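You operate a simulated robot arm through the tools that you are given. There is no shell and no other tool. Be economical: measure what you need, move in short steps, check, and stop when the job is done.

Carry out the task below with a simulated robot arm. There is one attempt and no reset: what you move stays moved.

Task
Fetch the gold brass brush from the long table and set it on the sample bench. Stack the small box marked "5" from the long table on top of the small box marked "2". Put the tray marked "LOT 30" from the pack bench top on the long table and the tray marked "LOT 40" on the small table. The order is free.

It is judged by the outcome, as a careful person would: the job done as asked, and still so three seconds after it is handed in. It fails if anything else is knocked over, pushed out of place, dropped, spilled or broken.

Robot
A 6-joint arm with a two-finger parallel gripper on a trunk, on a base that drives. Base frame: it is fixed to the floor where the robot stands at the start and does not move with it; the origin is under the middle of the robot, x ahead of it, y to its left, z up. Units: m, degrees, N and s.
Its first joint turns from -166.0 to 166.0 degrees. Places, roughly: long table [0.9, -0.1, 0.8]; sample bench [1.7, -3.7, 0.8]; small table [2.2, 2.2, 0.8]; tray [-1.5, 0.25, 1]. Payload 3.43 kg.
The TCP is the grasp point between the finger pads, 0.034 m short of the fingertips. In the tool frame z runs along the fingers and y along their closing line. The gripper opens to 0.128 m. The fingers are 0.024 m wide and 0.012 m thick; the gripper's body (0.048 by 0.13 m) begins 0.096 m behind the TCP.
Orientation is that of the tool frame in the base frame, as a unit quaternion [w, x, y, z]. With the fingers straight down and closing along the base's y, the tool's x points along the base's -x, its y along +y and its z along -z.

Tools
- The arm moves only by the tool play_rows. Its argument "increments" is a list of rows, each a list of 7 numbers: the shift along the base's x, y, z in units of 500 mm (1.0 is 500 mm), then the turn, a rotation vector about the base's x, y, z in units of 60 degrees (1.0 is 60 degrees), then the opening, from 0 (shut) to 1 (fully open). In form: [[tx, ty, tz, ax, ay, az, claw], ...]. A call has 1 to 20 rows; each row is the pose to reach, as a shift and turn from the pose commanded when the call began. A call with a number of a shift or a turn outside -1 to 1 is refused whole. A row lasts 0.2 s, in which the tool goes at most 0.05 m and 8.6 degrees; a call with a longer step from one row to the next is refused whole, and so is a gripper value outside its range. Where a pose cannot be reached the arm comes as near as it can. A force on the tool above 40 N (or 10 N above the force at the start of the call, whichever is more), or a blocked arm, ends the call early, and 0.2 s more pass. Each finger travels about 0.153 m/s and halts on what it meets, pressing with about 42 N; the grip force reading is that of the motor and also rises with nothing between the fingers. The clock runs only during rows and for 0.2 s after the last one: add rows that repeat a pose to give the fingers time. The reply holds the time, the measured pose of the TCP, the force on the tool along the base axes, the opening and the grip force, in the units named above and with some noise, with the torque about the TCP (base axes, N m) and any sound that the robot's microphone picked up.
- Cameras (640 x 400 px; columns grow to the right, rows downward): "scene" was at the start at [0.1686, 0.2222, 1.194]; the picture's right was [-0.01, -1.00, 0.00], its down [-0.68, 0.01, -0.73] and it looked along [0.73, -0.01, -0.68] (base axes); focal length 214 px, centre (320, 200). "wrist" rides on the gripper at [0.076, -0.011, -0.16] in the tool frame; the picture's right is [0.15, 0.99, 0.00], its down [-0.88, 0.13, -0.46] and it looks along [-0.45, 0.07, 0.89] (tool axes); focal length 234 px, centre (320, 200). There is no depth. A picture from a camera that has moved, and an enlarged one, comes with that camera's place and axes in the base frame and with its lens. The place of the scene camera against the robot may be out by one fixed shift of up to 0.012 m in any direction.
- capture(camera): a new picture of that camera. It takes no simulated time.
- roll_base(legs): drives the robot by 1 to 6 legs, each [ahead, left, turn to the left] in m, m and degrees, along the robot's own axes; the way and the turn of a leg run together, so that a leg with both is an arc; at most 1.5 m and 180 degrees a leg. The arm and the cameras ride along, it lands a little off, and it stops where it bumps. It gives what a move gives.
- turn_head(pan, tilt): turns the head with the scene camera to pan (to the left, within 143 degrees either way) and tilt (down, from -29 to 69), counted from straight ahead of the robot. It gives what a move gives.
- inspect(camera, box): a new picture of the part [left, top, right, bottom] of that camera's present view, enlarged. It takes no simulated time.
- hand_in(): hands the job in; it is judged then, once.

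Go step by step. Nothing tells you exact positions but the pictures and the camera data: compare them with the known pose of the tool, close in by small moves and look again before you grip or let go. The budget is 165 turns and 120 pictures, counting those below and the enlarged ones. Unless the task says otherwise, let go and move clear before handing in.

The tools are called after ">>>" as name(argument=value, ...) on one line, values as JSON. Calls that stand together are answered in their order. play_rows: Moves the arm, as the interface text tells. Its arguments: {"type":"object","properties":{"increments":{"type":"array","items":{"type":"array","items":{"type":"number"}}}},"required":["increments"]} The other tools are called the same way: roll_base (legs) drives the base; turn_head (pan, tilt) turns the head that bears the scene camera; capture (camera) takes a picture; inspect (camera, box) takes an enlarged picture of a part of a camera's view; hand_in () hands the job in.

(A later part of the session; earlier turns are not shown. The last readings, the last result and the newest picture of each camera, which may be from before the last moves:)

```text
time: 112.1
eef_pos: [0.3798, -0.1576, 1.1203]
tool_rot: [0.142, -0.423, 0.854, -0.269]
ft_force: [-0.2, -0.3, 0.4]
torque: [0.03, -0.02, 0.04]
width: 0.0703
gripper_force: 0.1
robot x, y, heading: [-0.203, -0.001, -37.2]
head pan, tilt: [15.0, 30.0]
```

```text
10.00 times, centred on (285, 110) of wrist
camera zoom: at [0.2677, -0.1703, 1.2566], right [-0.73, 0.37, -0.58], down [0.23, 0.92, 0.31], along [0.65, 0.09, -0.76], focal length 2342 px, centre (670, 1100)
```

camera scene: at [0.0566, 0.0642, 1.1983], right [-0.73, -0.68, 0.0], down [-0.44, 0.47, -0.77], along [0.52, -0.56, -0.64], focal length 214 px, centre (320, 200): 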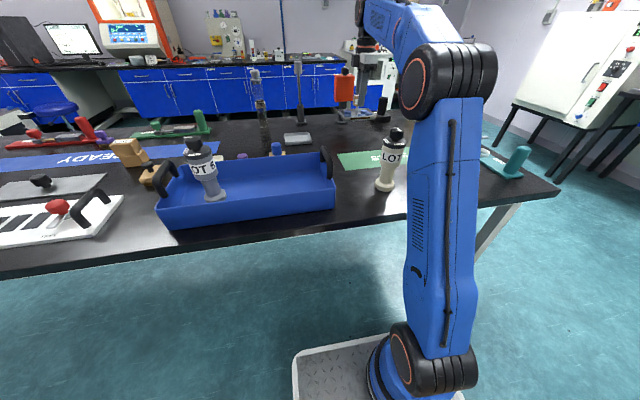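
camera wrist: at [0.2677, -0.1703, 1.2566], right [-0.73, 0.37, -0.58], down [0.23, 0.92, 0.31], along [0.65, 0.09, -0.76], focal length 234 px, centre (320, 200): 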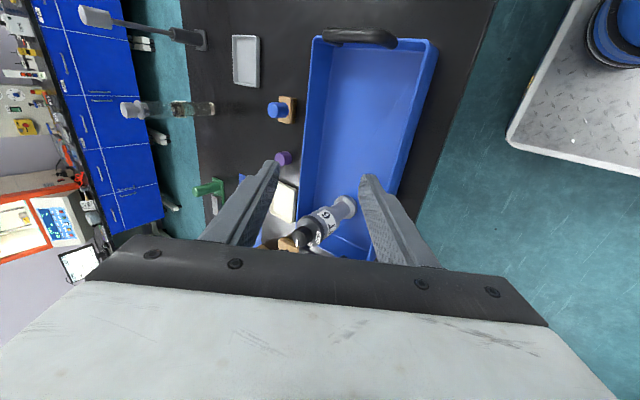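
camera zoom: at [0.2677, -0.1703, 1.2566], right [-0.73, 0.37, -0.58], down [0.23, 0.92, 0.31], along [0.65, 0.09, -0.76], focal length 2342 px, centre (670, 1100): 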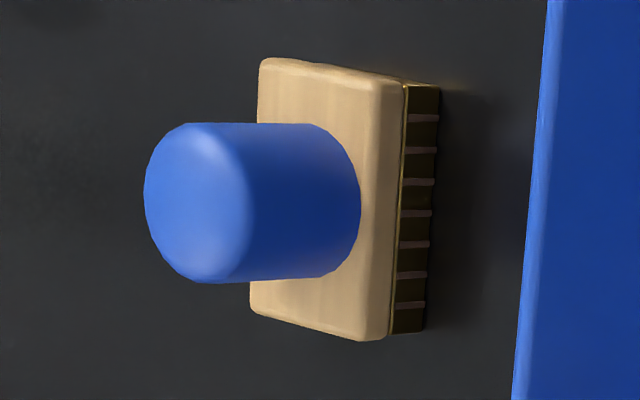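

The blue brush has the same golden ridged bristles as the red one. I view the black- and purple-knob ones the same way.

>>> play_rows(increments=[[0.02, 0.09, 0.02, 0, 0, 0, 0.55], [0.05, 0.18, 0.02, 0, 0, 0, 0.55], [0.1, 0.26, 0.02, 0, 0, 0, 0.55], [0.16, 0.34, 0.02, 0, 0, 0, 0.55], [0.22, 0.42, 0.02, 0, 0, 0, 0.55], [0.28, 0.5, 0.02, 0, 0, 0, 0.55], [0.34, 0.56, 0.02, 0, 0, 0, 0.55]])

>>> capture(camera="wrist")

```text
time: 113.7
eef_pos: [0.5512, 0.1227, 1.1311]
tool_rot: [0.143, -0.424, 0.853, -0.268]
ft_force: [-0.3, 0.4, 1.8]
torque: [0.08, -0.03, 0.07]
width: 0.0705
gripper_force: 0.1
robot x, y, heading: [-0.2069, -0.0028, -37.2]
head pan, tilt: [15.0, 30.0]
```

```text
43 pictures are left
camera wrist: at [0.4385, 0.1088, 1.2674], right [-0.73, 0.37, -0.57], down [0.23, 0.92, 0.31], along [0.65, 0.09, -0.76], focal length 234 px, centre (320, 200)
```

wrist: 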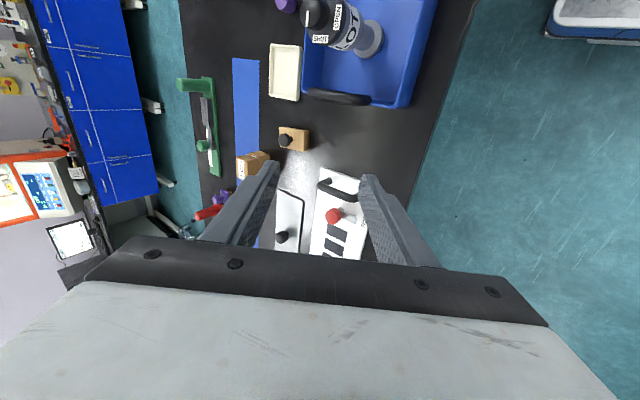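

>>> inspect(camera="wrist", box=[265, 115, 325, 163])

>>> inspect(camera="wrist", box=[195, 175, 245, 215])

```text
8.33 times, centred on (295, 139) of wrist
camera zoom: at [0.4385, 0.1088, 1.2674], right [-0.73, 0.37, -0.57], down [0.23, 0.92, 0.31], along [0.65, 0.09, -0.76], focal length 1951 px, centre (528, 708)
```

zoom: 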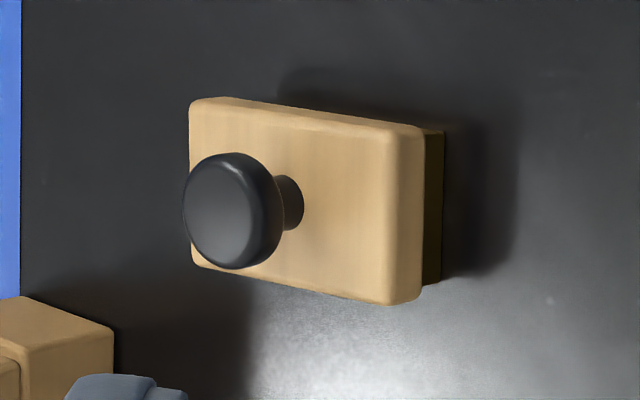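

```text
10.00 times, centred on (220, 195) of wrist
camera zoom: at [0.4385, 0.1088, 1.2674], right [-0.73, 0.37, -0.57], down [0.23, 0.92, 0.31], along [0.65, 0.09, -0.76], focal length 2342 px, centre (1320, 250)
```

zoom: 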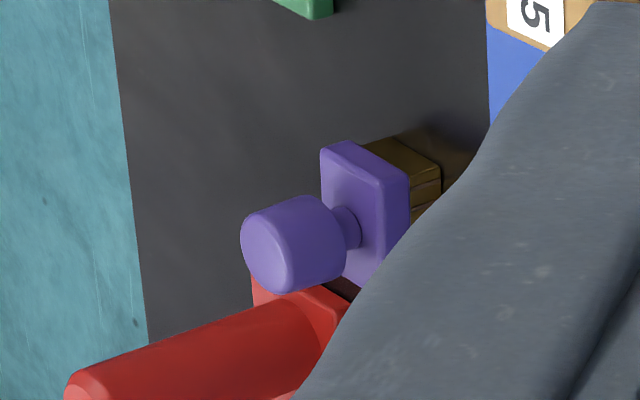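

Red and blue share the form; one may be brown rather than gold. I'll view red with the same wrist geometry: drive left along the table.

>>> roll_base(legs=[[-0.1, 0.9, 0]])

>>> capture(camera="wrist")

```text
time: 118.5
eef_pos: [1.0149, 0.8947, 1.1289]
tool_rot: [0.142, -0.424, 0.853, -0.268]
ft_force: [0.1, 0.3, 0.4]
torque: [-0.01, -0.04, -0.03]
width: 0.0707
gripper_force: 0.1
robot x, y, heading: [0.2598, 0.7699, -37.5]
head pan, tilt: [15.0, 30.0]
```

```text
40 pictures are left
camera wrist: at [0.9029, 0.8819, 1.2666], right [-0.73, 0.37, -0.57], down [0.23, 0.92, 0.31], along [0.65, 0.09, -0.76], focal length 234 px, centre (320, 200)
```

wrist: 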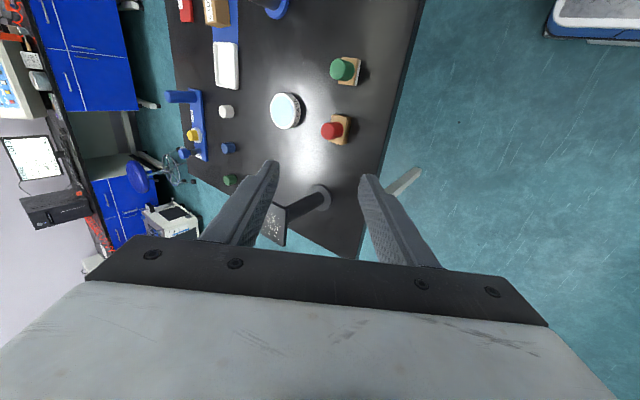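

>>> inspect(camera="wrist", box=[310, 110, 360, 150])

```text
10.00 times, centred on (335, 130) of wrist
camera zoom: at [0.9029, 0.8819, 1.2666], right [-0.73, 0.37, -0.57], down [0.23, 0.92, 0.31], along [0.65, 0.09, -0.76], focal length 2342 px, centre (170, 900)
```

zoom: 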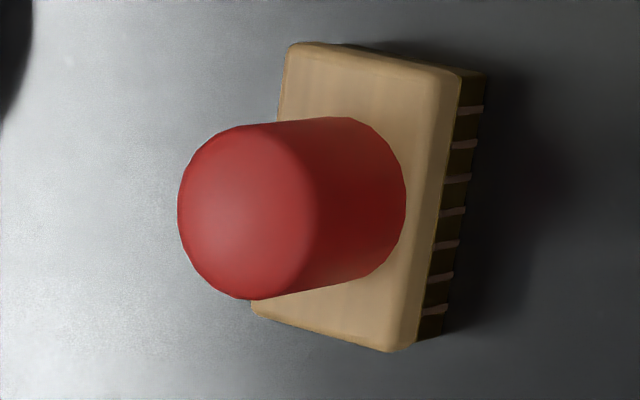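

Identical in material again. But on the blue fixture at the far left corner a gold-coloured knob sits in a white ring; I zoom on it.

>>> inspect(camera="wrist", box=[160, 80, 230, 160])

>>> turn_head(pan=50, tilt=30)

>>> capture(camera="scene")

```text
5.00 times, centred on (195, 120) of wrist
camera zoom: at [0.9029, 0.8819, 1.2666], right [-0.73, 0.37, -0.57], down [0.23, 0.92, 0.31], along [0.65, 0.09, -0.76], focal length 1171 px, centre (945, 600)
```

zoom: 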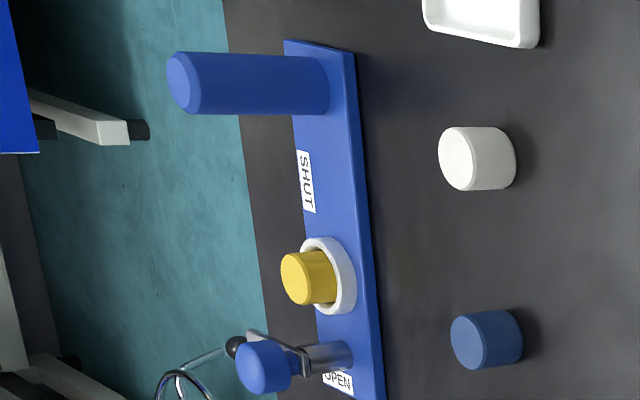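

```text
time: 119.5
eef_pos: [1.0149, 0.8954, 1.1306]
tool_rot: [0.142, -0.424, 0.853, -0.269]
ft_force: [-0.6, 0.4, 0.7]
torque: [-0.01, 0.02, 0.03]
width: 0.0703
gripper_force: 0.0
robot x, y, heading: [0.2578, 0.771, -37.4]
head pan, tilt: [50.0, 30.0]
```

```text
37 pictures are left
camera scene: at [0.551, 0.9194, 1.2136], right [0.22, -0.98, 0.0], down [-0.49, -0.11, -0.87], along [0.84, 0.19, -0.5], focal length 214 px, centre (320, 200)
```

scene: 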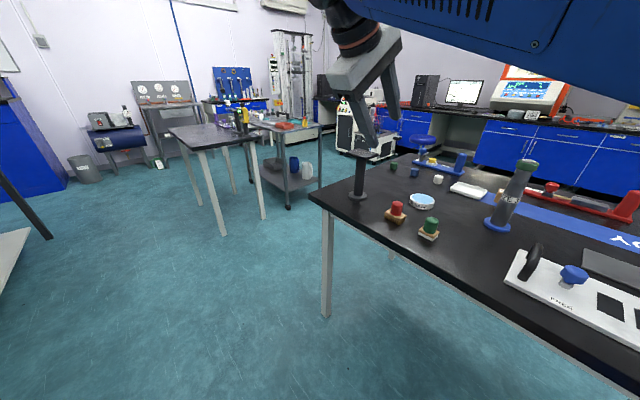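

That is just a yellow plug. I take one extreme close-up of the red brush's bristles from here.

>>> inspect(camera="scene", box=[382, 198, 412, 226])

```text
14.29 times, centred on (397, 212) of scene
camera zoom: at [0.551, 0.9194, 1.2136], right [0.22, -0.98, 0.0], down [-0.49, -0.11, -0.87], along [0.84, 0.19, -0.5], focal length 3064 px, centre (-780, 29)
```

zoom: 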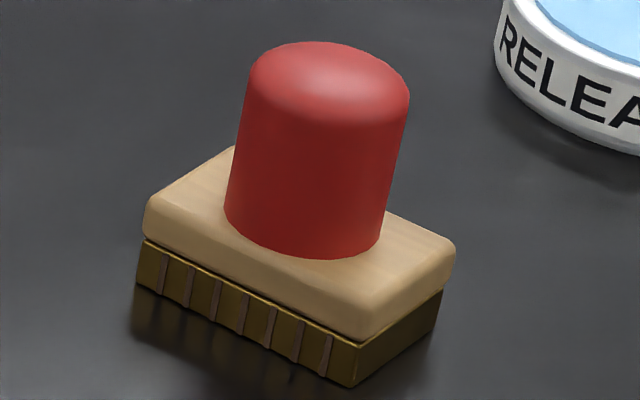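

The red/blue brushes' own colour is their handle; only the wooden, black-knobbed one is coloured by its plain gold bristle block, so I take that as the gold brass brush. Next: straighten the tool, pull in, and drive back for LOT 40.

>>> play_rows(increments=[[-0.061, -0.058, 0, 0.058, 0.078, 0, 0.55], [-0.122, -0.116, 0, 0.116, 0.156, 0, 0.55], [-0.183, -0.174, 0, 0.173, 0.235, 0, 0.55], [-0.244, -0.232, 0, 0.231, 0.313, 0, 0.55], [-0.305, -0.29, 0, 0.289, 0.391, 0, 0.55], [-0.367, -0.348, 0, 0.346, 0.469, 0, 0.55], [-0.428, -0.406, 0, 0.346, 0.469, 0, 0.55], [-0.489, -0.464, 0, 0.346, 0.469, 0, 0.55], [-0.55, -0.522, 0, 0.346, 0.469, 0, 0.55], [-0.611, -0.58, 0, 0.346, 0.469, 0, 0.55], [-0.672, -0.638, 0, 0.346, 0.469, 0, 0.55], [-0.72, -0.68, 0, 0.346, 0.469, 0, 0.55]])

>>> roll_base(legs=[[-0.03, -0.9, 0], [-0.03, -0.9, 0]])

```text
time: 122.1
eef_pos: [0.6554, 0.5547, 1.1291]
tool_rot: [0.004, -0.444, 0.896, -0.002]
ft_force: [0.6, -0.4, -0.4]
torque: [-0.01, 0.04, -0.03]
width: 0.0706
gripper_force: 0.0
robot x, y, heading: [0.2589, 0.7725, -37.4]
head pan, tilt: [50.0, 30.0]
```

```text
time: 131.2
eef_pos: [-0.4917, -0.8445, 1.1295]
tool_rot: [0.005, -0.444, 0.896, -0.002]
ft_force: [-0.5, -0.1, -1.2]
torque: [-0.01, -0.04, -0.01]
width: 0.0706
gripper_force: 0.1
robot x, y, heading: [-0.8849, -0.625, -37.1]
head pan, tilt: [50.0, 30.0]
```

Now I turn to the pack bench and approach the LOT 40 tray.

>>> roll_base(legs=[[0, 0, 90], [0, 0, 90], [0.1, 0, 0]])

>>> turn_head(pan=-15, tilt=35)

>>> capture(camera="scene")

```text
time: 140.0
eef_pos: [-1.3604, -0.3504, 1.1299]
tool_rot: [-0.001, 0.897, 0.441, -0.005]
ft_force: [-0.3, -0.5, -0.2]
torque: [0.0, 0.01, 0.0]
width: 0.0705
gripper_force: 0.0
robot x, y, heading: [-0.9683, -0.5651, 142.6]
head pan, tilt: [50.0, 30.0]
```

```text
time: 141.3
eef_pos: [-1.3609, -0.351, 1.1298]
tool_rot: [-0.001, 0.897, 0.442, -0.004]
ft_force: [1.1, 0.2, 0.2]
torque: [0.04, 0.03, 0.01]
width: 0.0705
gripper_force: 0.0
robot x, y, heading: [-0.9671, -0.5694, 142.6]
head pan, tilt: [-15.0, 35.0]
```

```text
35 pictures are left
camera scene: at [-1.2125, -0.6212, 1.2058], right [0.79, 0.61, 0.0], down [0.35, -0.46, -0.82], along [-0.5, 0.65, -0.57], focal length 214 px, centre (320, 200)
```

scene: 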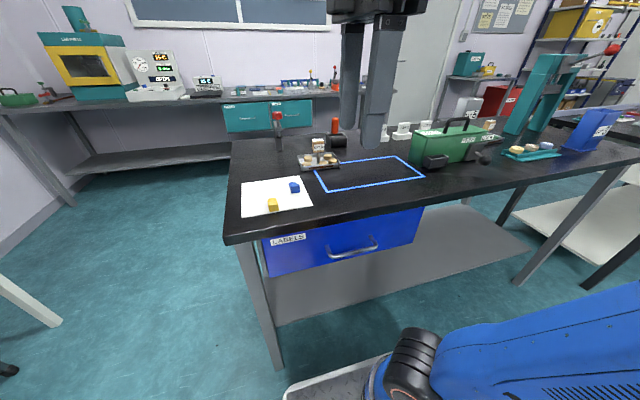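

LOT 40 knob confirmed near (-1.635, -0.083). I move above it.

>>> play_rows(increments=[[-0.061, 0.06, 0, 0, 0, 0, 0.55], [-0.122, 0.119, 0, 0, 0, 0, 0.55], [-0.183, 0.179, 0, 0, 0, 0, 0.55], [-0.244, 0.238, 0, 0, 0, 0, 0.55], [-0.305, 0.298, 0, 0, 0, 0, 0.55], [-0.365, 0.357, 0, 0, 0, 0, 0.55], [-0.426, 0.417, 0, 0, 0, 0, 0.55], [-0.487, 0.476, -0.05, 0, 0, 0, 0.55], [-0.548, 0.536, -0.1, 0, 0, 0, 0.55], [-0.548, 0.536, -0.1, 0, 0, 0, 0.55]])

>>> inspect(camera="wrist", box=[220, 70, 420, 220])

```text
time: 143.5
eef_pos: [-1.635, -0.0825, 1.08]
tool_rot: [-0.002, 0.897, 0.441, -0.005]
ft_force: [-0.6, -0.1, -0.3]
torque: [-0.02, 0.04, -0.04]
width: 0.0704
gripper_force: 0.1
robot x, y, heading: [-0.9699, -0.5674, 142.4]
head pan, tilt: [-15.0, 35.0]
```

```text
2.67 times, centred on (320, 145) of wrist
camera zoom: at [-1.5953, -0.0163, 1.2401], right [0.87, -0.49, -0.01], down [-0.43, -0.78, 0.46], along [-0.23, -0.4, -0.89], focal length 624 px, centre (320, 347)
```

zoom: 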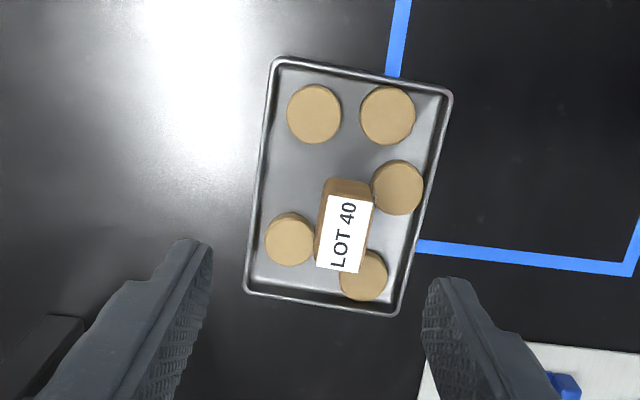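

The tray is turned about 10° clockwise. I correct position and yaw, descend and check.

>>> play_rows(increments=[[0.008, -0.01, -0.04, 0, 0, -0.08, 0.55], [0.015, -0.02, -0.1, 0, 0, -0.165, 0.55], [0.015, -0.02, -0.17, 0, 0, -0.165, 0.55], [0.015, -0.02, -0.22, 0, 0, -0.165, 0.55], [0.015, -0.02, -0.242, 0, 0, -0.165, 0.55], [0.015, -0.02, -0.242, 0, 0, -0.165, 0.55]])

>>> inspect(camera="wrist", box=[220, 70, 420, 270])

```text
time: 144.9
eef_pos: [-1.6272, -0.0935, 0.9583]
tool_rot: [-0.002, 0.932, 0.362, -0.005]
ft_force: [0.3, 0.6, 0.4]
torque: [0.01, 0.01, 0.02]
width: 0.0706
gripper_force: 0.1
robot x, y, heading: [-0.9649, -0.5685, 142.4]
head pan, tilt: [-15.0, 35.0]
```

```text
2.00 times, centred on (320, 170) of wrist
camera zoom: at [-1.5759, -0.0343, 1.1183], right [0.78, -0.63, -0.01], down [-0.56, -0.69, 0.46], along [-0.3, -0.35, -0.89], focal length 468 px, centre (320, 260)
```

zoom: 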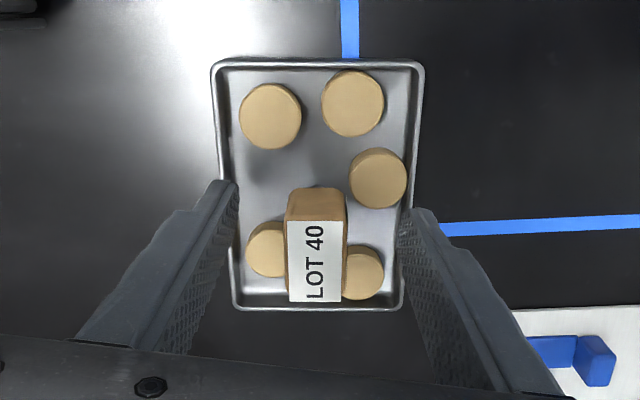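

Aligned. I close and lift gently.

>>> play_rows(increments=[[-0.002, 0.001, 0, 0, 0, 0, 0.4], [-0.002, 0.001, 0, 0, 0, 0, 0.25], [-0.002, 0.001, 0, 0, 0, 0, 0.1], [-0.002, 0.001, 0, 0, 0, 0, 0.0], [-0.002, 0.001, 0, 0, 0, 0, 0.0], [-0.002, 0.001, 0.006, 0, 0, 0, 0.0], [-0.002, 0.001, 0.016, 0, 0, 0, 0.0], [-0.002, 0.001, 0.03, 0, 0, 0, 0.0], [-0.002, 0.001, 0.06, 0, 0, 0, 0.0]])

>>> inspect(camera="wrist", box=[220, 70, 420, 270])

```text
time: 146.9
eef_pos: [-1.6283, -0.0917, 0.9891]
tool_rot: [-0.001, 0.932, 0.363, -0.004]
ft_force: [-0.3, 1.1, -2.3]
torque: [0.03, -0.01, -0.03]
width: 0.0236
gripper_force: 42.2
robot x, y, heading: [-0.9629, -0.5695, 142.5]
head pan, tilt: [-15.0, 35.0]
```

```text
2.00 times, centred on (320, 170) of wrist
camera zoom: at [-1.5773, -0.0341, 1.149], right [0.78, -0.63, -0.01], down [-0.56, -0.69, 0.46], along [-0.3, -0.35, -0.89], focal length 468 px, centre (320, 260)
```

zoom: 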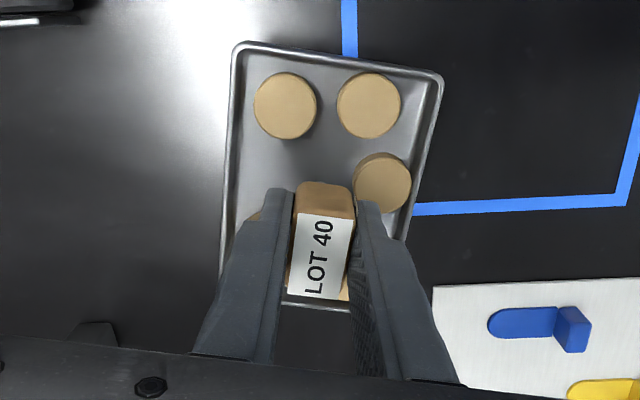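

LOT 40 is held. I raise it, pull in, back up and turn to drive along the aisle.

>>> play_rows(increments=[[0, 0, 0.05, 0, 0, 0, 0], [0, 0, 0.11, 0, 0, 0, 0], [0, 0, 0.17, 0, 0, 0, 0], [0, 0, 0.23, 0, 0, 0, 0], [0.02, -0.02, 0.28, 0, 0, 0, 0], [0.07, -0.068, 0.288, 0, 0, 0, 0], [0.122, -0.118, 0.288, 0, 0, 0, 0], [0.174, -0.168, 0.288, 0, 0, 0, 0], [0.225, -0.218, 0.288, 0, 0, 0, 0], [0.277, -0.268, 0.288, 0, 0, 0, 0], [0.329, -0.318, 0.288, 0, 0, 0, 0], [0.38, -0.368, 0.288, 0, 0, 0, 0], [0.432, -0.418, 0.288, 0, 0, 0, 0], [0.484, -0.468, 0.288, 0, 0, 0, 0], [0.52, -0.504, 0.288, 0, 0, 0, 0], [0.534, -0.518, 0.288, 0, 0, 0, 0]])

>>> roll_base(legs=[[-0.14, 0, 0], [0, 0, -89], [1.4, -0.05, 0]])

>>> turn_head(pan=-15, tilt=22)

>>> capture(camera="scene")

```text
time: 150.3
eef_pos: [-1.3607, -0.353, 1.1319]
tool_rot: [-0.003, 0.932, 0.362, -0.004]
ft_force: [0.5, 0.0, -3.1]
torque: [0.06, -0.02, 0.01]
width: 0.0233
gripper_force: 42.3
robot x, y, heading: [-0.9652, -0.5676, 142.5]
head pan, tilt: [-15.0, 35.0]
```

```text
time: 162.1
eef_pos: [0.246, 0.8285, 1.1322]
tool_rot: [-0.005, 0.917, -0.4, -0.002]
ft_force: [1.1, 0.0, -2.7]
torque: [-0.03, -0.02, -0.01]
width: 0.0234
gripper_force: 42.4
robot x, y, heading: [0.0303, 0.4332, 53.0]
head pan, tilt: [-15.0, 35.0]
```

```text
time: 162.8
eef_pos: [0.2461, 0.8283, 1.1327]
tool_rot: [-0.005, 0.917, -0.4, -0.003]
ft_force: [-0.1, -1.1, -2.8]
torque: [-0.01, 0.01, 0.0]
width: 0.0232
gripper_force: 41.5
robot x, y, heading: [0.0337, 0.4316, 53.0]
head pan, tilt: [-15.0, 22.0]
```

```text
31 pictures are left
camera scene: at [-0.0164, 0.6891, 1.2264], right [0.61, -0.79, 0.0], down [-0.3, -0.23, -0.93], along [0.73, 0.57, -0.38], focal length 214 px, centre (320, 200)
```

scene: 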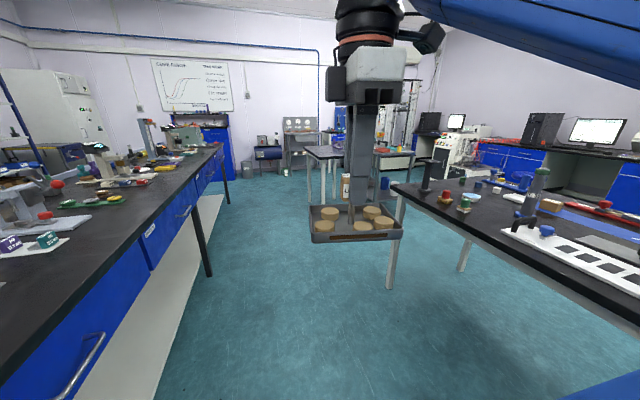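

The aisle is clear. I drive on toward the small table.

>>> roll_base(legs=[[1.3, 0, 0.5], [0.85, 0, 0]])

>>> turn_head(pan=-40, tilt=35)

>>> capture(camera="scene")

```text
time: 173.4
eef_pos: [1.5194, 2.5453, 1.1314]
tool_rot: [-0.004, 0.919, -0.395, -0.001]
ft_force: [-0.1, -0.1, -2.0]
torque: [-0.01, 0.02, -0.02]
width: 0.0235
gripper_force: 41.9
robot x, y, heading: [1.3078, 2.1465, 53.9]
head pan, tilt: [-15.0, 22.0]
```

```text
time: 174.3
eef_pos: [1.519, 2.5458, 1.1319]
tool_rot: [-0.005, 0.918, -0.396, -0.002]
ft_force: [1.0, 0.2, -1.7]
torque: [-0.02, 0.02, -0.01]
width: 0.0233
gripper_force: 42.0
robot x, y, heading: [1.3085, 2.1439, 53.4]
head pan, tilt: [-40.0, 35.0]
```

```text
30 pictures are left
camera scene: at [1.2718, 2.3665, 1.2059], right [0.23, -0.97, 0.0], down [-0.56, -0.13, -0.82], along [0.8, 0.19, -0.57], focal length 214 px, centre (320, 200)
```

scene: 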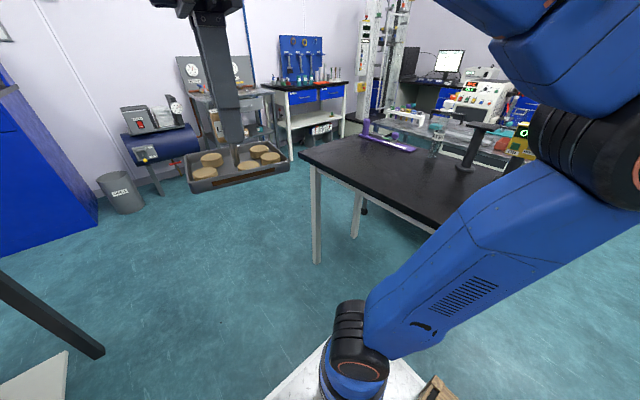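

The small table's near edge is seen; a free area lies at about (2.12, 2.29). I swing the tray over there level.

>>> play_rows(increments=[[0.035, -0.015, 0, 0, 0, 0, 0], [0.09, -0.038, 0, 0, 0, 0, 0], [0.155, -0.066, 0, 0, 0, 0, 0], [0.22, -0.094, 0, 0, 0, 0, 0], [0.29, -0.124, 0, 0, 0, 0, 0], [0.36, -0.154, 0, 0, 0, 0, 0], [0.43, -0.184, 0, 0, 0, 0, 0], [0.5, -0.213, 0, 0, 0, 0, 0], [0.56, -0.239, 0, 0, 0, 0, 0], [0.602, -0.257, 0, 0, 0, 0, 0]])

>>> play_rows(increments=[[0.035, -0.015, 0, 0, 0, 0, 0], [0.09, -0.038, 0, 0, 0, 0, 0], [0.155, -0.066, 0, 0, 0, 0, 0], [0.22, -0.094, 0, 0, 0, 0, 0], [0.29, -0.124, 0, 0, 0, 0, 0], [0.36, -0.154, 0, 0, 0, 0, 0], [0.43, -0.184, -0.02, 0, 0, 0, 0], [0.5, -0.213, -0.07, 0, 0, 0, 0], [0.56, -0.239, -0.13, 0, 0, 0, 0], [0.602, -0.257, -0.19, 0, 0, 0, 0], [0.602, -0.257, -0.26, 0, 0, 0, 0], [0.602, -0.257, -0.32, 0, 0, 0, 0], [0.602, -0.257, -0.35, 0, 0, 0, 0]])

>>> capture(camera="wrist")

>>> capture(camera="scene")

```text
time: 176.5
eef_pos: [1.8199, 2.4163, 1.1308]
tool_rot: [-0.004, 0.918, -0.396, 0.0]
ft_force: [-0.1, -0.5, -1.5]
torque: [0.01, -0.05, 0.01]
width: 0.0235
gripper_force: 41.5
robot x, y, heading: [1.3107, 2.1478, 53.4]
head pan, tilt: [-40.0, 35.0]
```

```text
time: 179.3
eef_pos: [2.1216, 2.2887, 0.9578]
tool_rot: [-0.004, 0.918, -0.396, -0.001]
ft_force: [0.2, 0.5, -2.4]
torque: [0.0, 0.02, 0.0]
width: 0.0232
gripper_force: 41.9
robot x, y, heading: [1.3056, 2.1494, 53.4]
head pan, tilt: [-40.0, 35.0]
```

```text
29 pictures are left
camera wrist: at [2.183, 2.2382, 1.1173], right [-0.62, -0.79, -0.01], down [-0.7, 0.55, 0.46], along [-0.36, 0.29, -0.89], focal length 234 px, centre (320, 200)
```

wrist: 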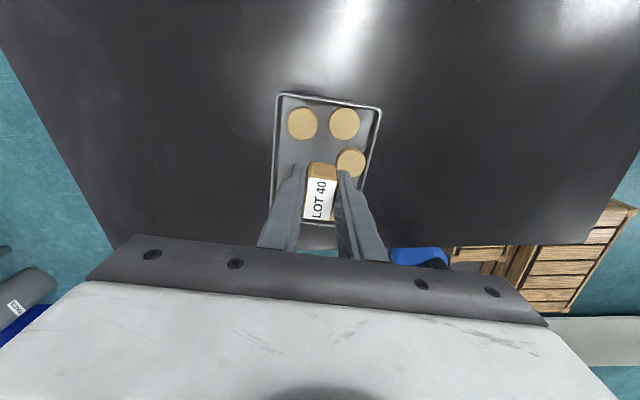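

```text
28 pictures are left
camera scene: at [1.272, 2.3664, 1.2058], right [0.23, -0.97, 0.0], down [-0.56, -0.13, -0.82], along [0.8, 0.19, -0.57], focal length 214 px, centre (320, 200)
```

scene: 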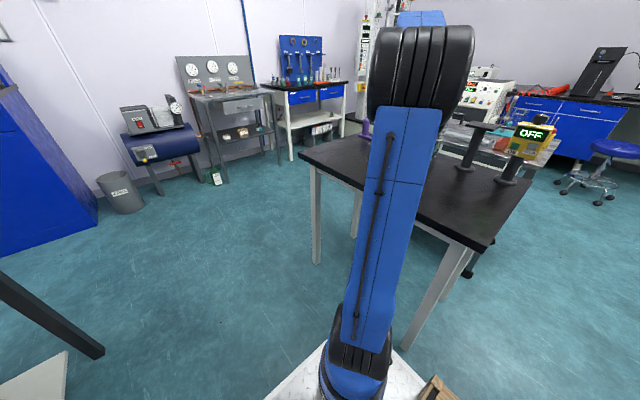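

Tray is well inside the table. I lower to contact.

>>> play_rows(increments=[[0, 0, -0.04, 0, 0, 0, 0], [0, 0, -0.08, 0, 0, 0, 0], [0, 0, -0.11, 0, 0, 0, 0], [0, 0, -0.13, 0, 0, 0, 0], [0, 0, -0.14, 0, 0, 0, 0], [0, 0, -0.148, 0, 0, 0, 0], [0, 0, -0.154, 0, 0, 0, 0]])

>>> play_rows(increments=[[0, 0, -0.003, 0, 0, 0, 0], [0, 0, -0.006, 0, 0, 0, 0], [0, 0, -0.009, 0, 0, 0, 0], [0, 0, -0.012, 0, 0, 0, 0], [0, 0, -0.015, 0, 0, 0, 0]])

```text
time: 180.9
eef_pos: [2.1219, 2.2873, 0.8788]
tool_rot: [-0.004, 0.918, -0.396, -0.002]
ft_force: [-0.1, -0.3, -2.5]
torque: [0.0, -0.02, -0.01]
width: 0.0235
gripper_force: 42.5
robot x, y, heading: [1.3103, 2.1506, 53.0]
head pan, tilt: [-40.0, 35.0]
```

```text
time: 182.1
eef_pos: [2.122, 2.289, 0.8749]
tool_rot: [-0.006, 0.918, -0.395, 0.001]
ft_force: [-3.5, -0.6, 8.0]
torque: [-0.28, 0.69, -0.09]
width: 0.0234
gripper_force: 41.8
robot x, y, heading: [1.3104, 2.1462, 53.0]
head pan, tilt: [-40.0, 35.0]
stopped in row 5: the force on the tool passed its limit (the readings are from after the stop); the commanded pose is now the measured one
```

Contact. I open, rise and check.

>>> play_rows(increments=[[0, 0, 0, 0, 0, 0, 0.2], [0, 0, 0, 0, 0, 0, 0.3], [0, 0, 0, 0, 0, 0, 0.45], [0, 0, 0, 0, 0, 0, 0.55], [0, 0, 0.06, 0, 0, 0, 0.55], [0, 0, 0.14, 0, 0, 0, 0.55], [0, 0, 0.22, 0, 0, 0, 0.55], [0, 0, 0.3, 0, 0, 0, 0.55], [0, 0, 0.39, 0, 0, 0, 0.55], [0, 0, 0.47, 0, 0, 0, 0.55]])

>>> capture(camera="wrist")

```text
time: 184.2
eef_pos: [2.1237, 2.289, 1.1094]
tool_rot: [-0.005, 0.919, -0.395, -0.001]
ft_force: [-0.4, -0.2, -0.4]
torque: [0.01, 0.0, 0.0]
width: 0.0705
gripper_force: 0.0
robot x, y, heading: [1.3108, 2.1509, 53.4]
head pan, tilt: [-40.0, 35.0]
```

```text
27 pictures are left
camera wrist: at [2.1833, 2.2387, 1.27], right [-0.62, -0.79, -0.01], down [-0.7, 0.55, 0.46], along [-0.35, 0.29, -0.89], focal length 234 px, centre (320, 200)
```

wrist: 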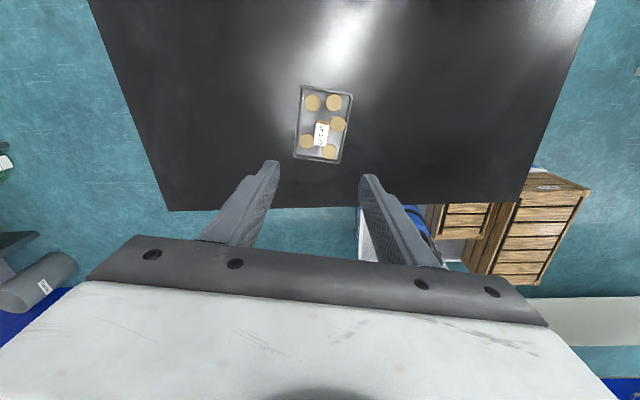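

LOT 40 is in place. I retract the arm along the same way and drive back to the long table for the brush.

>>> play_rows(increments=[[-0.08, 0.034, 0, 0, 0, 0, 0.55], [-0.16, 0.068, 0, 0, 0, 0, 0.55], [-0.24, 0.102, 0, 0, 0, 0, 0.55], [-0.32, 0.137, 0, 0, 0, 0, 0.55], [-0.4, 0.171, 0, 0, 0, 0, 0.55], [-0.48, 0.205, 0, 0, 0, 0, 0.55], [-0.56, 0.239, 0, 0, 0, 0, 0.55], [-0.64, 0.273, 0, 0, 0, 0, 0.55], [-0.72, 0.307, 0, 0, 0, 0, 0.55], [-0.8, 0.342, 0, 0, 0, 0, 0.55], [-0.88, 0.376, 0, 0, 0, 0, 0.55], [-0.96, 0.41, 0, 0, 0, 0, 0.55]])

>>> roll_base(legs=[[-1.2, 0, 0], [-1.05, -0.09, 0]])

>>> turn_head(pan=-75, tilt=35)

>>> capture(camera="scene")

```text
time: 186.8
eef_pos: [1.6425, 2.4929, 1.11]
tool_rot: [-0.005, 0.919, -0.395, -0.001]
ft_force: [-0.2, 0.0, 0.7]
torque: [-0.04, 0.01, 0.03]
width: 0.0703
gripper_force: 0.0
robot x, y, heading: [1.3119, 2.1481, 53.5]
head pan, tilt: [-40.0, 35.0]
```

```text
time: 198.0
eef_pos: [0.366, 0.6167, 1.1094]
tool_rot: [-0.006, 0.919, -0.394, 0.0]
ft_force: [-0.5, 0.4, 0.1]
torque: [-0.01, 0.0, -0.03]
width: 0.0702
gripper_force: 0.2
robot x, y, heading: [0.0355, 0.2682, 53.5]
head pan, tilt: [-40.0, 35.0]
```

```text
time: 199.1
eef_pos: [0.3664, 0.618, 1.1115]
tool_rot: [-0.005, 0.919, -0.394, 0.0]
ft_force: [-0.6, -0.4, 0.5]
torque: [0.0, -0.01, 0.0]
width: 0.0703
gripper_force: 0.1
robot x, y, heading: [0.0306, 0.2674, 53.5]
head pan, tilt: [-75.0, 35.0]
```

```text
26 pictures are left
camera scene: at [-0.0087, 0.4358, 1.2058], right [-0.37, -0.93, 0.0], down [-0.53, 0.21, -0.82], along [0.76, -0.3, -0.57], focal length 214 px, centre (320, 200)
```

scene: 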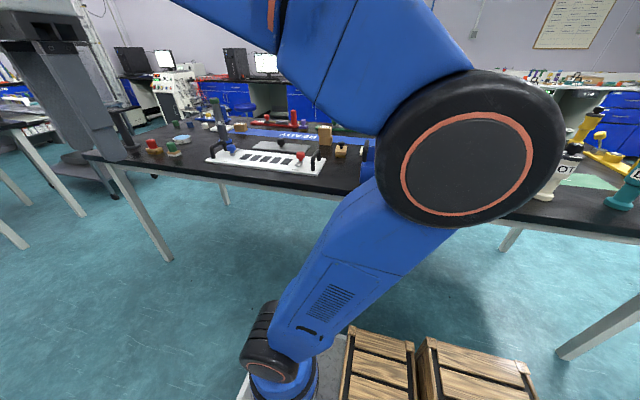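

I refine: the brush should be near (0.825, 0.0). I bring the gripper above it in an arc away from the arm's own axis.

>>> play_rows(increments=[[0.08, -0.05, 0, 0, 0, 0, 0.6], [0.16, -0.1, 0, 0, 0, 0, 0.6], [0.24, -0.15, 0, 0, 0, 0, 0.6], [0.32, -0.2, 0, 0, 0, 0, 0.6], [0.4, -0.25, 0, 0, 0, 0, 0.6], [0.46, -0.31, 0, 0, 0, 0, 0.6], [0.508, -0.38, 0, 0, 0, 0, 0.6]])

>>> play_rows(increments=[[0.04, -0.08, 0, 0, 0, 0.05, 0.6], [0.08, -0.16, 0, 0, 0, 0.1, 0.6], [0.12, -0.24, 0, 0, 0, 0.15, 0.6], [0.16, -0.32, -0.01, 0, 0, 0.2, 0.6], [0.2, -0.4, -0.02, 0, 0, 0.25, 0.6], [0.24, -0.48, -0.05, 0, 0, 0.3, 0.6], [0.28, -0.56, -0.08, 0, 0, 0.3, 0.6], [0.32, -0.64, -0.11, 0, 0, 0.3, 0.6], [0.36, -0.72, -0.14, 0, 0, 0.3, 0.6], [0.4, -0.8, -0.16, 0, 0, 0.3, 0.6], [0.41, -0.85, -0.16, 0, 0, 0.3, 0.6], [0.41, -0.85, -0.16, 0, 0, 0.3, 0.6]])

>>> capture(camera="wrist")

```text
time: 200.7
eef_pos: [0.62, 0.4267, 1.1099]
tool_rot: [-0.006, 0.919, -0.394, 0.0]
ft_force: [-0.2, 0.1, 0.2]
torque: [-0.02, -0.01, -0.03]
width: 0.0771
gripper_force: 0.0
robot x, y, heading: [0.0297, 0.2685, 53.4]
head pan, tilt: [-75.0, 35.0]
```

```text
time: 203.2
eef_pos: [0.8879, 0.0981, 1.0298]
tool_rot: [-0.001, 0.951, -0.31, -0.001]
ft_force: [-0.4, 0.0, 0.4]
torque: [0.03, -0.04, 0.0]
width: 0.0768
gripper_force: 0.0
out of reach, approached as far as the arm can: row 5, 6, 7, 8, 9, 10, 11, 12
robot x, y, heading: [0.0314, 0.2671, 53.4]
head pan, tilt: [-75.0, 35.0]
```

```text
25 pictures are left
camera wrist: at [0.957, 0.0616, 1.1898], right [-0.46, -0.89, 0.0], down [-0.79, 0.41, 0.46], along [-0.41, 0.21, -0.89], focal length 234 px, centre (320, 200)
```

wrist: 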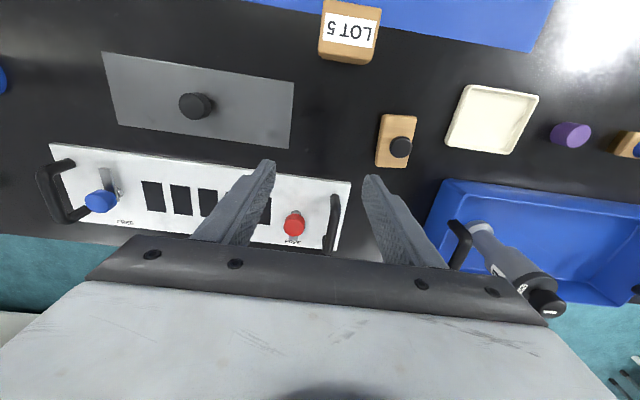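

The arm hits a joint limit in this stance, but I see the brush well (near column 395). I pull back, turn the base 40° right, and try again.

>>> play_rows(increments=[[-0.04, 0.05, 0.06, 0, 0, 0, 0.6], [-0.1, 0.12, 0.12, 0, 0, 0, 0.6], [-0.15, 0.19, 0.16, 0, 0, 0, 0.6], [-0.2, 0.26, 0.16, 0, 0, 0, 0.6], [-0.25, 0.33, 0.16, 0, 0, 0, 0.6], [-0.3, 0.39, 0.16, 0, 0, 0, 0.6], [-0.36, 0.45, 0.16, 0, 0, 0, 0.6], [-0.42, 0.51, 0.16, 0, 0, 0, 0.6], [-0.48, 0.57, 0.16, 0, 0, 0, 0.6], [-0.536, 0.64, 0.16, 0, 0, 0, 0.6]])

>>> roll_base(legs=[[0, 0, -40]])

```text
refused: row 2 steps farther than a row can; nothing moved
```

```text
time: 205.5
eef_pos: [0.5751, -0.4115, 1.0291]
tool_rot: [0.0, 0.787, -0.617, -0.001]
ft_force: [0.7, 0.1, -0.4]
torque: [0.02, 0.03, 0.02]
width: 0.0769
gripper_force: 0.1
robot x, y, heading: [0.0354, 0.2681, 13.6]
head pan, tilt: [-75.0, 35.0]
```

The arm move was refused, so the base turned with the arm out at z 1.03; no force shows. I check that nothing was touched.

>>> turn_head(pan=-25, tilt=35)

>>> capture(camera="scene")

>>> capture(camera="wrist")

```text
time: 206.7
eef_pos: [0.5766, -0.4122, 1.0289]
tool_rot: [-0.001, 0.787, -0.617, -0.001]
ft_force: [0.6, 0.5, 0.8]
torque: [-0.02, 0.03, -0.02]
width: 0.0768
gripper_force: 0.0
robot x, y, heading: [0.0309, 0.2674, 13.6]
head pan, tilt: [-25.0, 35.0]
```

```text
24 pictures are left
camera scene: at [0.1518, 0.4873, 1.2059], right [-0.2, -0.98, 0.0], down [-0.56, 0.12, -0.82], along [0.8, -0.17, -0.57], focal length 214 px, centre (320, 200)
```

scene: 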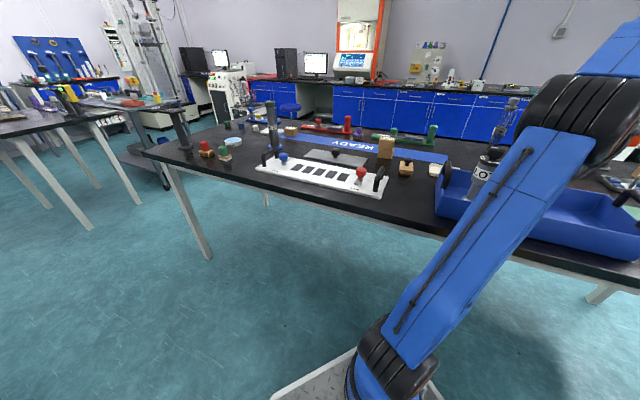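

```text
23 pictures are left
camera wrist: at [0.6061, -0.484, 1.1901], right [-0.93, -0.38, 0.0], down [-0.34, 0.82, 0.46], along [-0.17, 0.42, -0.89], focal length 234 px, centre (320, 200)
```

wrist: 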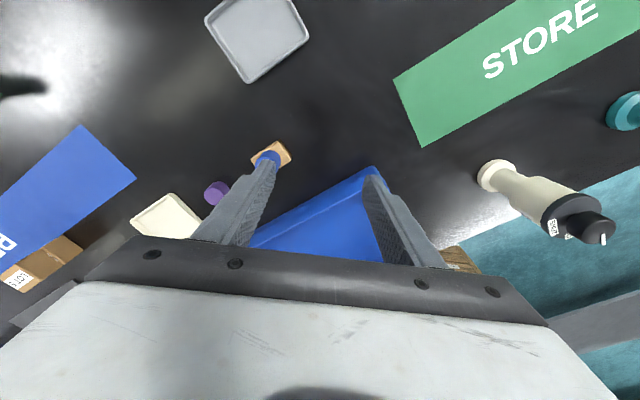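

Nothing was disturbed. The brush centre is about (0.827, -0.004), long axis 154°. I raise and move over it with the needed yaw.

>>> play_rows(increments=[[0, 0, 0.08, 0, 0, 0.07, 0.6], [0.0, 0.0, 0.15, 0, 0, 0.14, 0.6], [0.045, 0.073, 0.15, 0, 0, 0.21, 0.6], [0.09, 0.147, 0.15, 0, 0, 0.28, 0.6], [0.136, 0.222, 0.15, 0, 0, 0.35, 0.6], [0.182, 0.296, 0.15, 0, 0, 0.42, 0.6], [0.227, 0.37, 0.15, 0, 0, 0.49, 0.6], [0.273, 0.445, 0.15, 0, 0, 0.56, 0.6], [0.318, 0.519, 0.15, 0, 0, 0.63, 0.6], [0.364, 0.593, 0.15, 0, 0, 0.7, 0.6], [0.409, 0.667, 0.12, 0, 0, 0.77, 0.6], [0.455, 0.742, 0.08, 0, 0, 0.837, 0.6], [0.5, 0.816, 0.04, 0, 0, 0.837, 0.6], [0.5, 0.816, -0.04, 0, 0, 0.837, 0.6], [0.5, 0.816, -0.1, 0, 0, 0.837, 0.6], [0.5, 0.816, -0.1, 0, 0, 0.837, 0.6]])

>>> capture(camera="wrist")

```text
time: 210.1
eef_pos: [0.8482, 0.0508, 0.9777]
tool_rot: [0.01, 0.969, -0.249, -0.003]
ft_force: [-0.2, 0.6, 0.1]
torque: [-0.01, 0.01, -0.03]
width: 0.0768
gripper_force: 0.1
out of reach, approached as far as the arm can: row 1, 2, 3, 4, 5, 6, 7, 8, 9, 10, 11, 12, 13, 14, 15, 16
robot x, y, heading: [0.0345, 0.2688, 13.5]
head pan, tilt: [-25.0, 35.0]
```

```text
22 pictures are left
camera wrist: at [0.9233, 0.0262, 1.1384], right [-0.35, -0.94, 0.02], down [-0.83, 0.32, 0.46], along [-0.44, 0.14, -0.89], focal length 234 px, centre (320, 200)
```

wrist: 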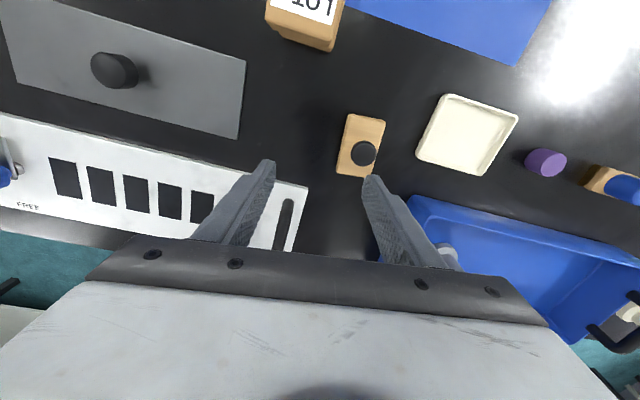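

The last joint is at its limit; the flipped grip (turned 180°) has room. I raise and turn the tool back in three steps.

>>> play_rows(increments=[[0, 0, 0.05, 0, 0, -0.14, 0.6], [0, 0, 0.1, 0, 0, -0.28, 0.6], [0, 0, 0.15, 0, 0, -0.42, 0.6], [0, 0, 0.18, 0, 0, -0.56, 0.6], [0, 0, 0.18, 0, 0, -0.7, 0.6], [0, 0, 0.18, 0, 0, -0.84, 0.6], [0, 0, 0.18, 0, 0, -0.98, 0.6]])

>>> play_rows(increments=[[0, 0, 0, 0, 0, -0.14, 0.6], [0, 0, 0, 0, 0, -0.28, 0.6], [0, 0, 0, 0, 0, -0.42, 0.6], [0, 0, 0, 0, 0, -0.56, 0.6], [0, 0, 0, 0, 0, -0.7, 0.6], [0, 0, 0, 0, 0, -0.84, 0.6], [0, 0, 0, 0, 0, -0.98, 0.6]])

>>> play_rows(increments=[[0, 0, 0, 0, 0, -0.14, 0.6], [0, 0, 0, 0, 0, -0.28, 0.6], [0, 0, 0, 0, 0, -0.42, 0.6], [0, 0, 0, 0, 0, -0.56, 0.6], [0, 0, 0, 0, 0, -0.7, 0.6], [0, 0, 0, 0, 0, -0.84, 0.6], [0, 0, 0, 0, 0, -0.98, 0.6]])

```text
time: 211.7
eef_pos: [0.8485, 0.0516, 1.0677]
tool_rot: [0.007, 0.721, -0.693, -0.007]
ft_force: [0.2, -0.7, 0.7]
torque: [0.01, -0.02, 0.0]
width: 0.0767
gripper_force: 0.1
robot x, y, heading: [0.0335, 0.272, 13.2]
head pan, tilt: [-25.0, 35.0]
```

```text
time: 213.3
eef_pos: [0.8489, 0.0523, 1.0672]
tool_rot: [-0.002, -0.287, 0.958, 0.01]
ft_force: [0.4, 0.6, -0.2]
torque: [-0.02, 0.04, -0.02]
width: 0.077
gripper_force: 0.2
robot x, y, heading: [0.0361, 0.2699, 13.2]
head pan, tilt: [-25.0, 35.0]
```

```text
time: 214.9
eef_pos: [0.8494, 0.0515, 1.0678]
tool_rot: [0.001, 0.219, 0.976, 0.008]
ft_force: [-1.2, -1.3, -0.3]
torque: [-0.03, 0.02, 0.0]
width: 0.0768
gripper_force: 0.2
robot x, y, heading: [0.0342, 0.2684, 13.3]
head pan, tilt: [-25.0, 35.0]
```

Yaw is now right. I move above the brush and look.

>>> play_rows(increments=[[-0.02, -0.05, -0.04, 0, 0, 0, 0.6], [-0.044, -0.111, -0.08, 0, 0, 0, 0.6], [-0.044, -0.111, -0.16, 0, 0, 0, 0.6], [-0.044, -0.111, -0.22, 0, 0, 0, 0.6], [-0.044, -0.111, -0.22, 0, 0, 0, 0.6]])

>>> capture(camera="wrist")

```text
time: 216.1
eef_pos: [0.8282, -0.0039, 0.9575]
tool_rot: [0.002, 0.218, 0.976, 0.009]
ft_force: [0.0, -0.1, -0.6]
torque: [-0.01, 0.01, 0.0]
width: 0.0766
gripper_force: 0.0
robot x, y, heading: [0.034, 0.2728, 13.3]
head pan, tilt: [-25.0, 35.0]
```

```text
21 pictures are left
camera wrist: at [0.7548, 0.015, 1.1168], right [0.29, 0.96, 0.02], down [0.85, -0.26, 0.46], along [0.44, -0.12, -0.89], focal length 234 px, centre (320, 200)
```

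wrist: 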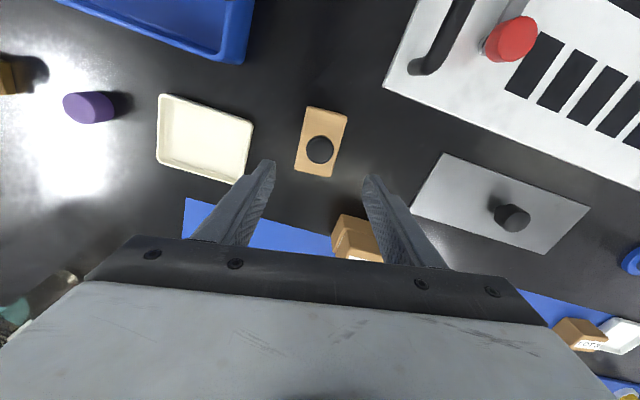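

Brush lies just beneath; small correction and descend to grip the wooden block.

>>> play_rows(increments=[[-0.012, 0.006, -0.05, 0, 0, -0.053, 0.6], [-0.012, 0.006, -0.12, 0, 0, -0.053, 0.6], [-0.012, 0.006, -0.18, 0, 0, -0.053, 0.6], [-0.012, 0.006, -0.22, 0, 0, -0.053, 0.6], [-0.012, 0.006, -0.238, 0, 0, -0.053, 0.6], [-0.012, 0.006, -0.238, 0, 0, -0.053, 0.6]])

>>> inspect(camera="wrist", box=[220, 90, 420, 270])

```text
time: 217.5
eef_pos: [0.8233, -0.0016, 0.839]
tool_rot: [0.002, 0.245, 0.969, 0.009]
ft_force: [-0.7, 0.6, 0.0]
torque: [-0.01, 0.01, 0.03]
width: 0.0767
gripper_force: 0.1
robot x, y, heading: [0.0338, 0.2698, 13.4]
head pan, tilt: [-25.0, 35.0]
```

```text
2.22 times, centred on (320, 180) of wrist
camera zoom: at [0.7496, 0.022, 0.9986], right [0.34, 0.94, 0.02], down [0.83, -0.31, 0.46], along [0.44, -0.14, -0.89], focal length 520 px, centre (320, 244)
```

zoom: 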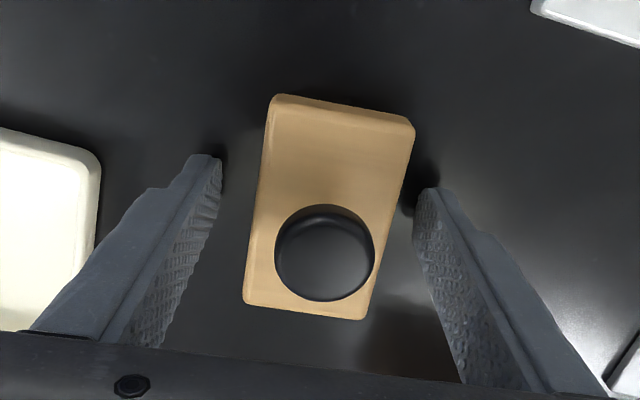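

Well between the fingers. I close and lift slightly.

>>> play_rows(increments=[[0, 0, 0, 0, 0, 0, 0.45], [0, 0, 0, 0, 0, 0, 0.3], [0, 0, 0, 0, 0, 0, 0.15], [0, 0, 0, 0, 0, 0, 0.15], [0, 0, 0, 0, 0, 0, 0.15], [0, 0, 0.02, 0, 0, 0, 0.15], [0, 0, 0.08, 0, 0, 0, 0.15], [0, 0, 0.17, 0, 0, 0, 0.15], [0, 0, 0.26, 0, 0, 0, 0.15], [0, 0, 0.35, 0, 0, 0, 0.15], [0, 0, 0.44, 0, 0, 0, 0.15]])

>>> capture(camera="wrist")

```text
time: 219.9
eef_pos: [0.8216, 0.0019, 1.0588]
tool_rot: [0.003, 0.245, 0.97, 0.009]
ft_force: [-0.1, -0.9, -1.0]
torque: [0.03, 0.04, 0.02]
width: 0.0493
gripper_force: 42.1
robot x, y, heading: [0.032, 0.2696, 13.3]
head pan, tilt: [-25.0, 35.0]
```

```text
19 pictures are left
camera wrist: at [0.7486, 0.0238, 1.2189], right [0.34, 0.94, 0.02], down [0.83, -0.31, 0.46], along [0.44, -0.14, -0.89], focal length 234 px, centre (320, 200)
```

wrist: 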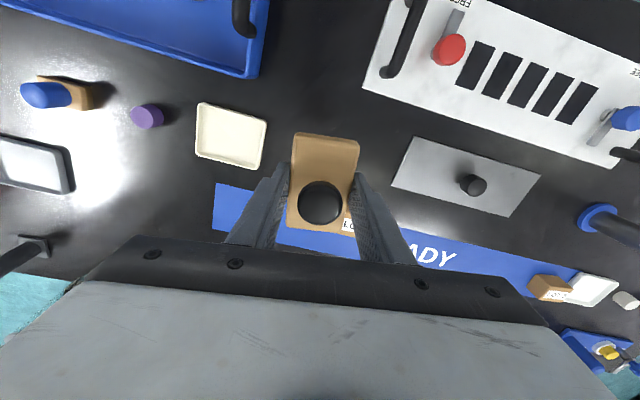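

Brush is held. I pull the arm in toward the robot.

>>> play_rows(increments=[[-0.05, 0.06, 0, 0, 0, 0, 0.15], [-0.1, 0.12, 0, 0, 0, 0, 0.15], [-0.15, 0.18, 0.01, 0, 0, 0, 0.15], [-0.21, 0.24, 0.02, 0, 0, 0, 0.15], [-0.27, 0.3, 0.04, 0, 0, 0, 0.15], [-0.33, 0.36, 0.06, 0, 0, 0, 0.15], [-0.38, 0.42, 0.08, 0, 0, 0, 0.15], [-0.43, 0.48, 0.1, 0, 0, 0, 0.15]])

```text
time: 221.7
eef_pos: [0.6073, 0.2402, 1.1089]
tool_rot: [0.002, 0.245, 0.969, 0.009]
ft_force: [0.4, -0.3, -1.6]
torque: [0.0, 0.05, -0.01]
width: 0.0493
gripper_force: 42.1
robot x, y, heading: [0.0299, 0.2667, 13.3]
head pan, tilt: [-25.0, 35.0]
```

I turn to face across the table and drive along to the right end.

>>> roll_base(legs=[[0, 0, -50], [-0.16, -0.9, 0], [0, -0.85, 0]])

>>> turn_head(pan=0, tilt=20)

>>> capture(camera="scene")

```text
time: 232.8
eef_pos: [-0.7594, -1.4974, 1.1088]
tool_rot: [0.006, 0.623, 0.782, 0.008]
ft_force: [0.3, -0.1, -0.4]
torque: [0.0, 0.02, -0.02]
width: 0.0488
gripper_force: 42.1
robot x, y, heading: [-1.1145, -1.0419, -35.5]
head pan, tilt: [-25.0, 35.0]
```

```text
time: 233.7
eef_pos: [-0.7597, -1.4972, 1.1087]
tool_rot: [0.006, 0.624, 0.781, 0.007]
ft_force: [0.2, -0.4, -0.4]
torque: [-0.02, 0.0, -0.01]
width: 0.0487
gripper_force: 42.1
robot x, y, heading: [-1.1152, -1.0472, -35.7]
head pan, tilt: [0.0, 20.0]
```

```text
18 pictures are left
camera scene: at [-0.8407, -0.9645, 1.2296], right [-0.58, -0.81, 0.0], down [-0.28, 0.2, -0.94], along [0.76, -0.55, -0.34], focal length 214 px, centre (320, 200)
```

scene: 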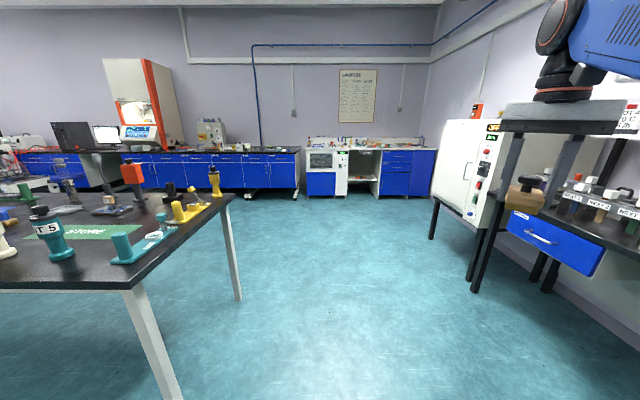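

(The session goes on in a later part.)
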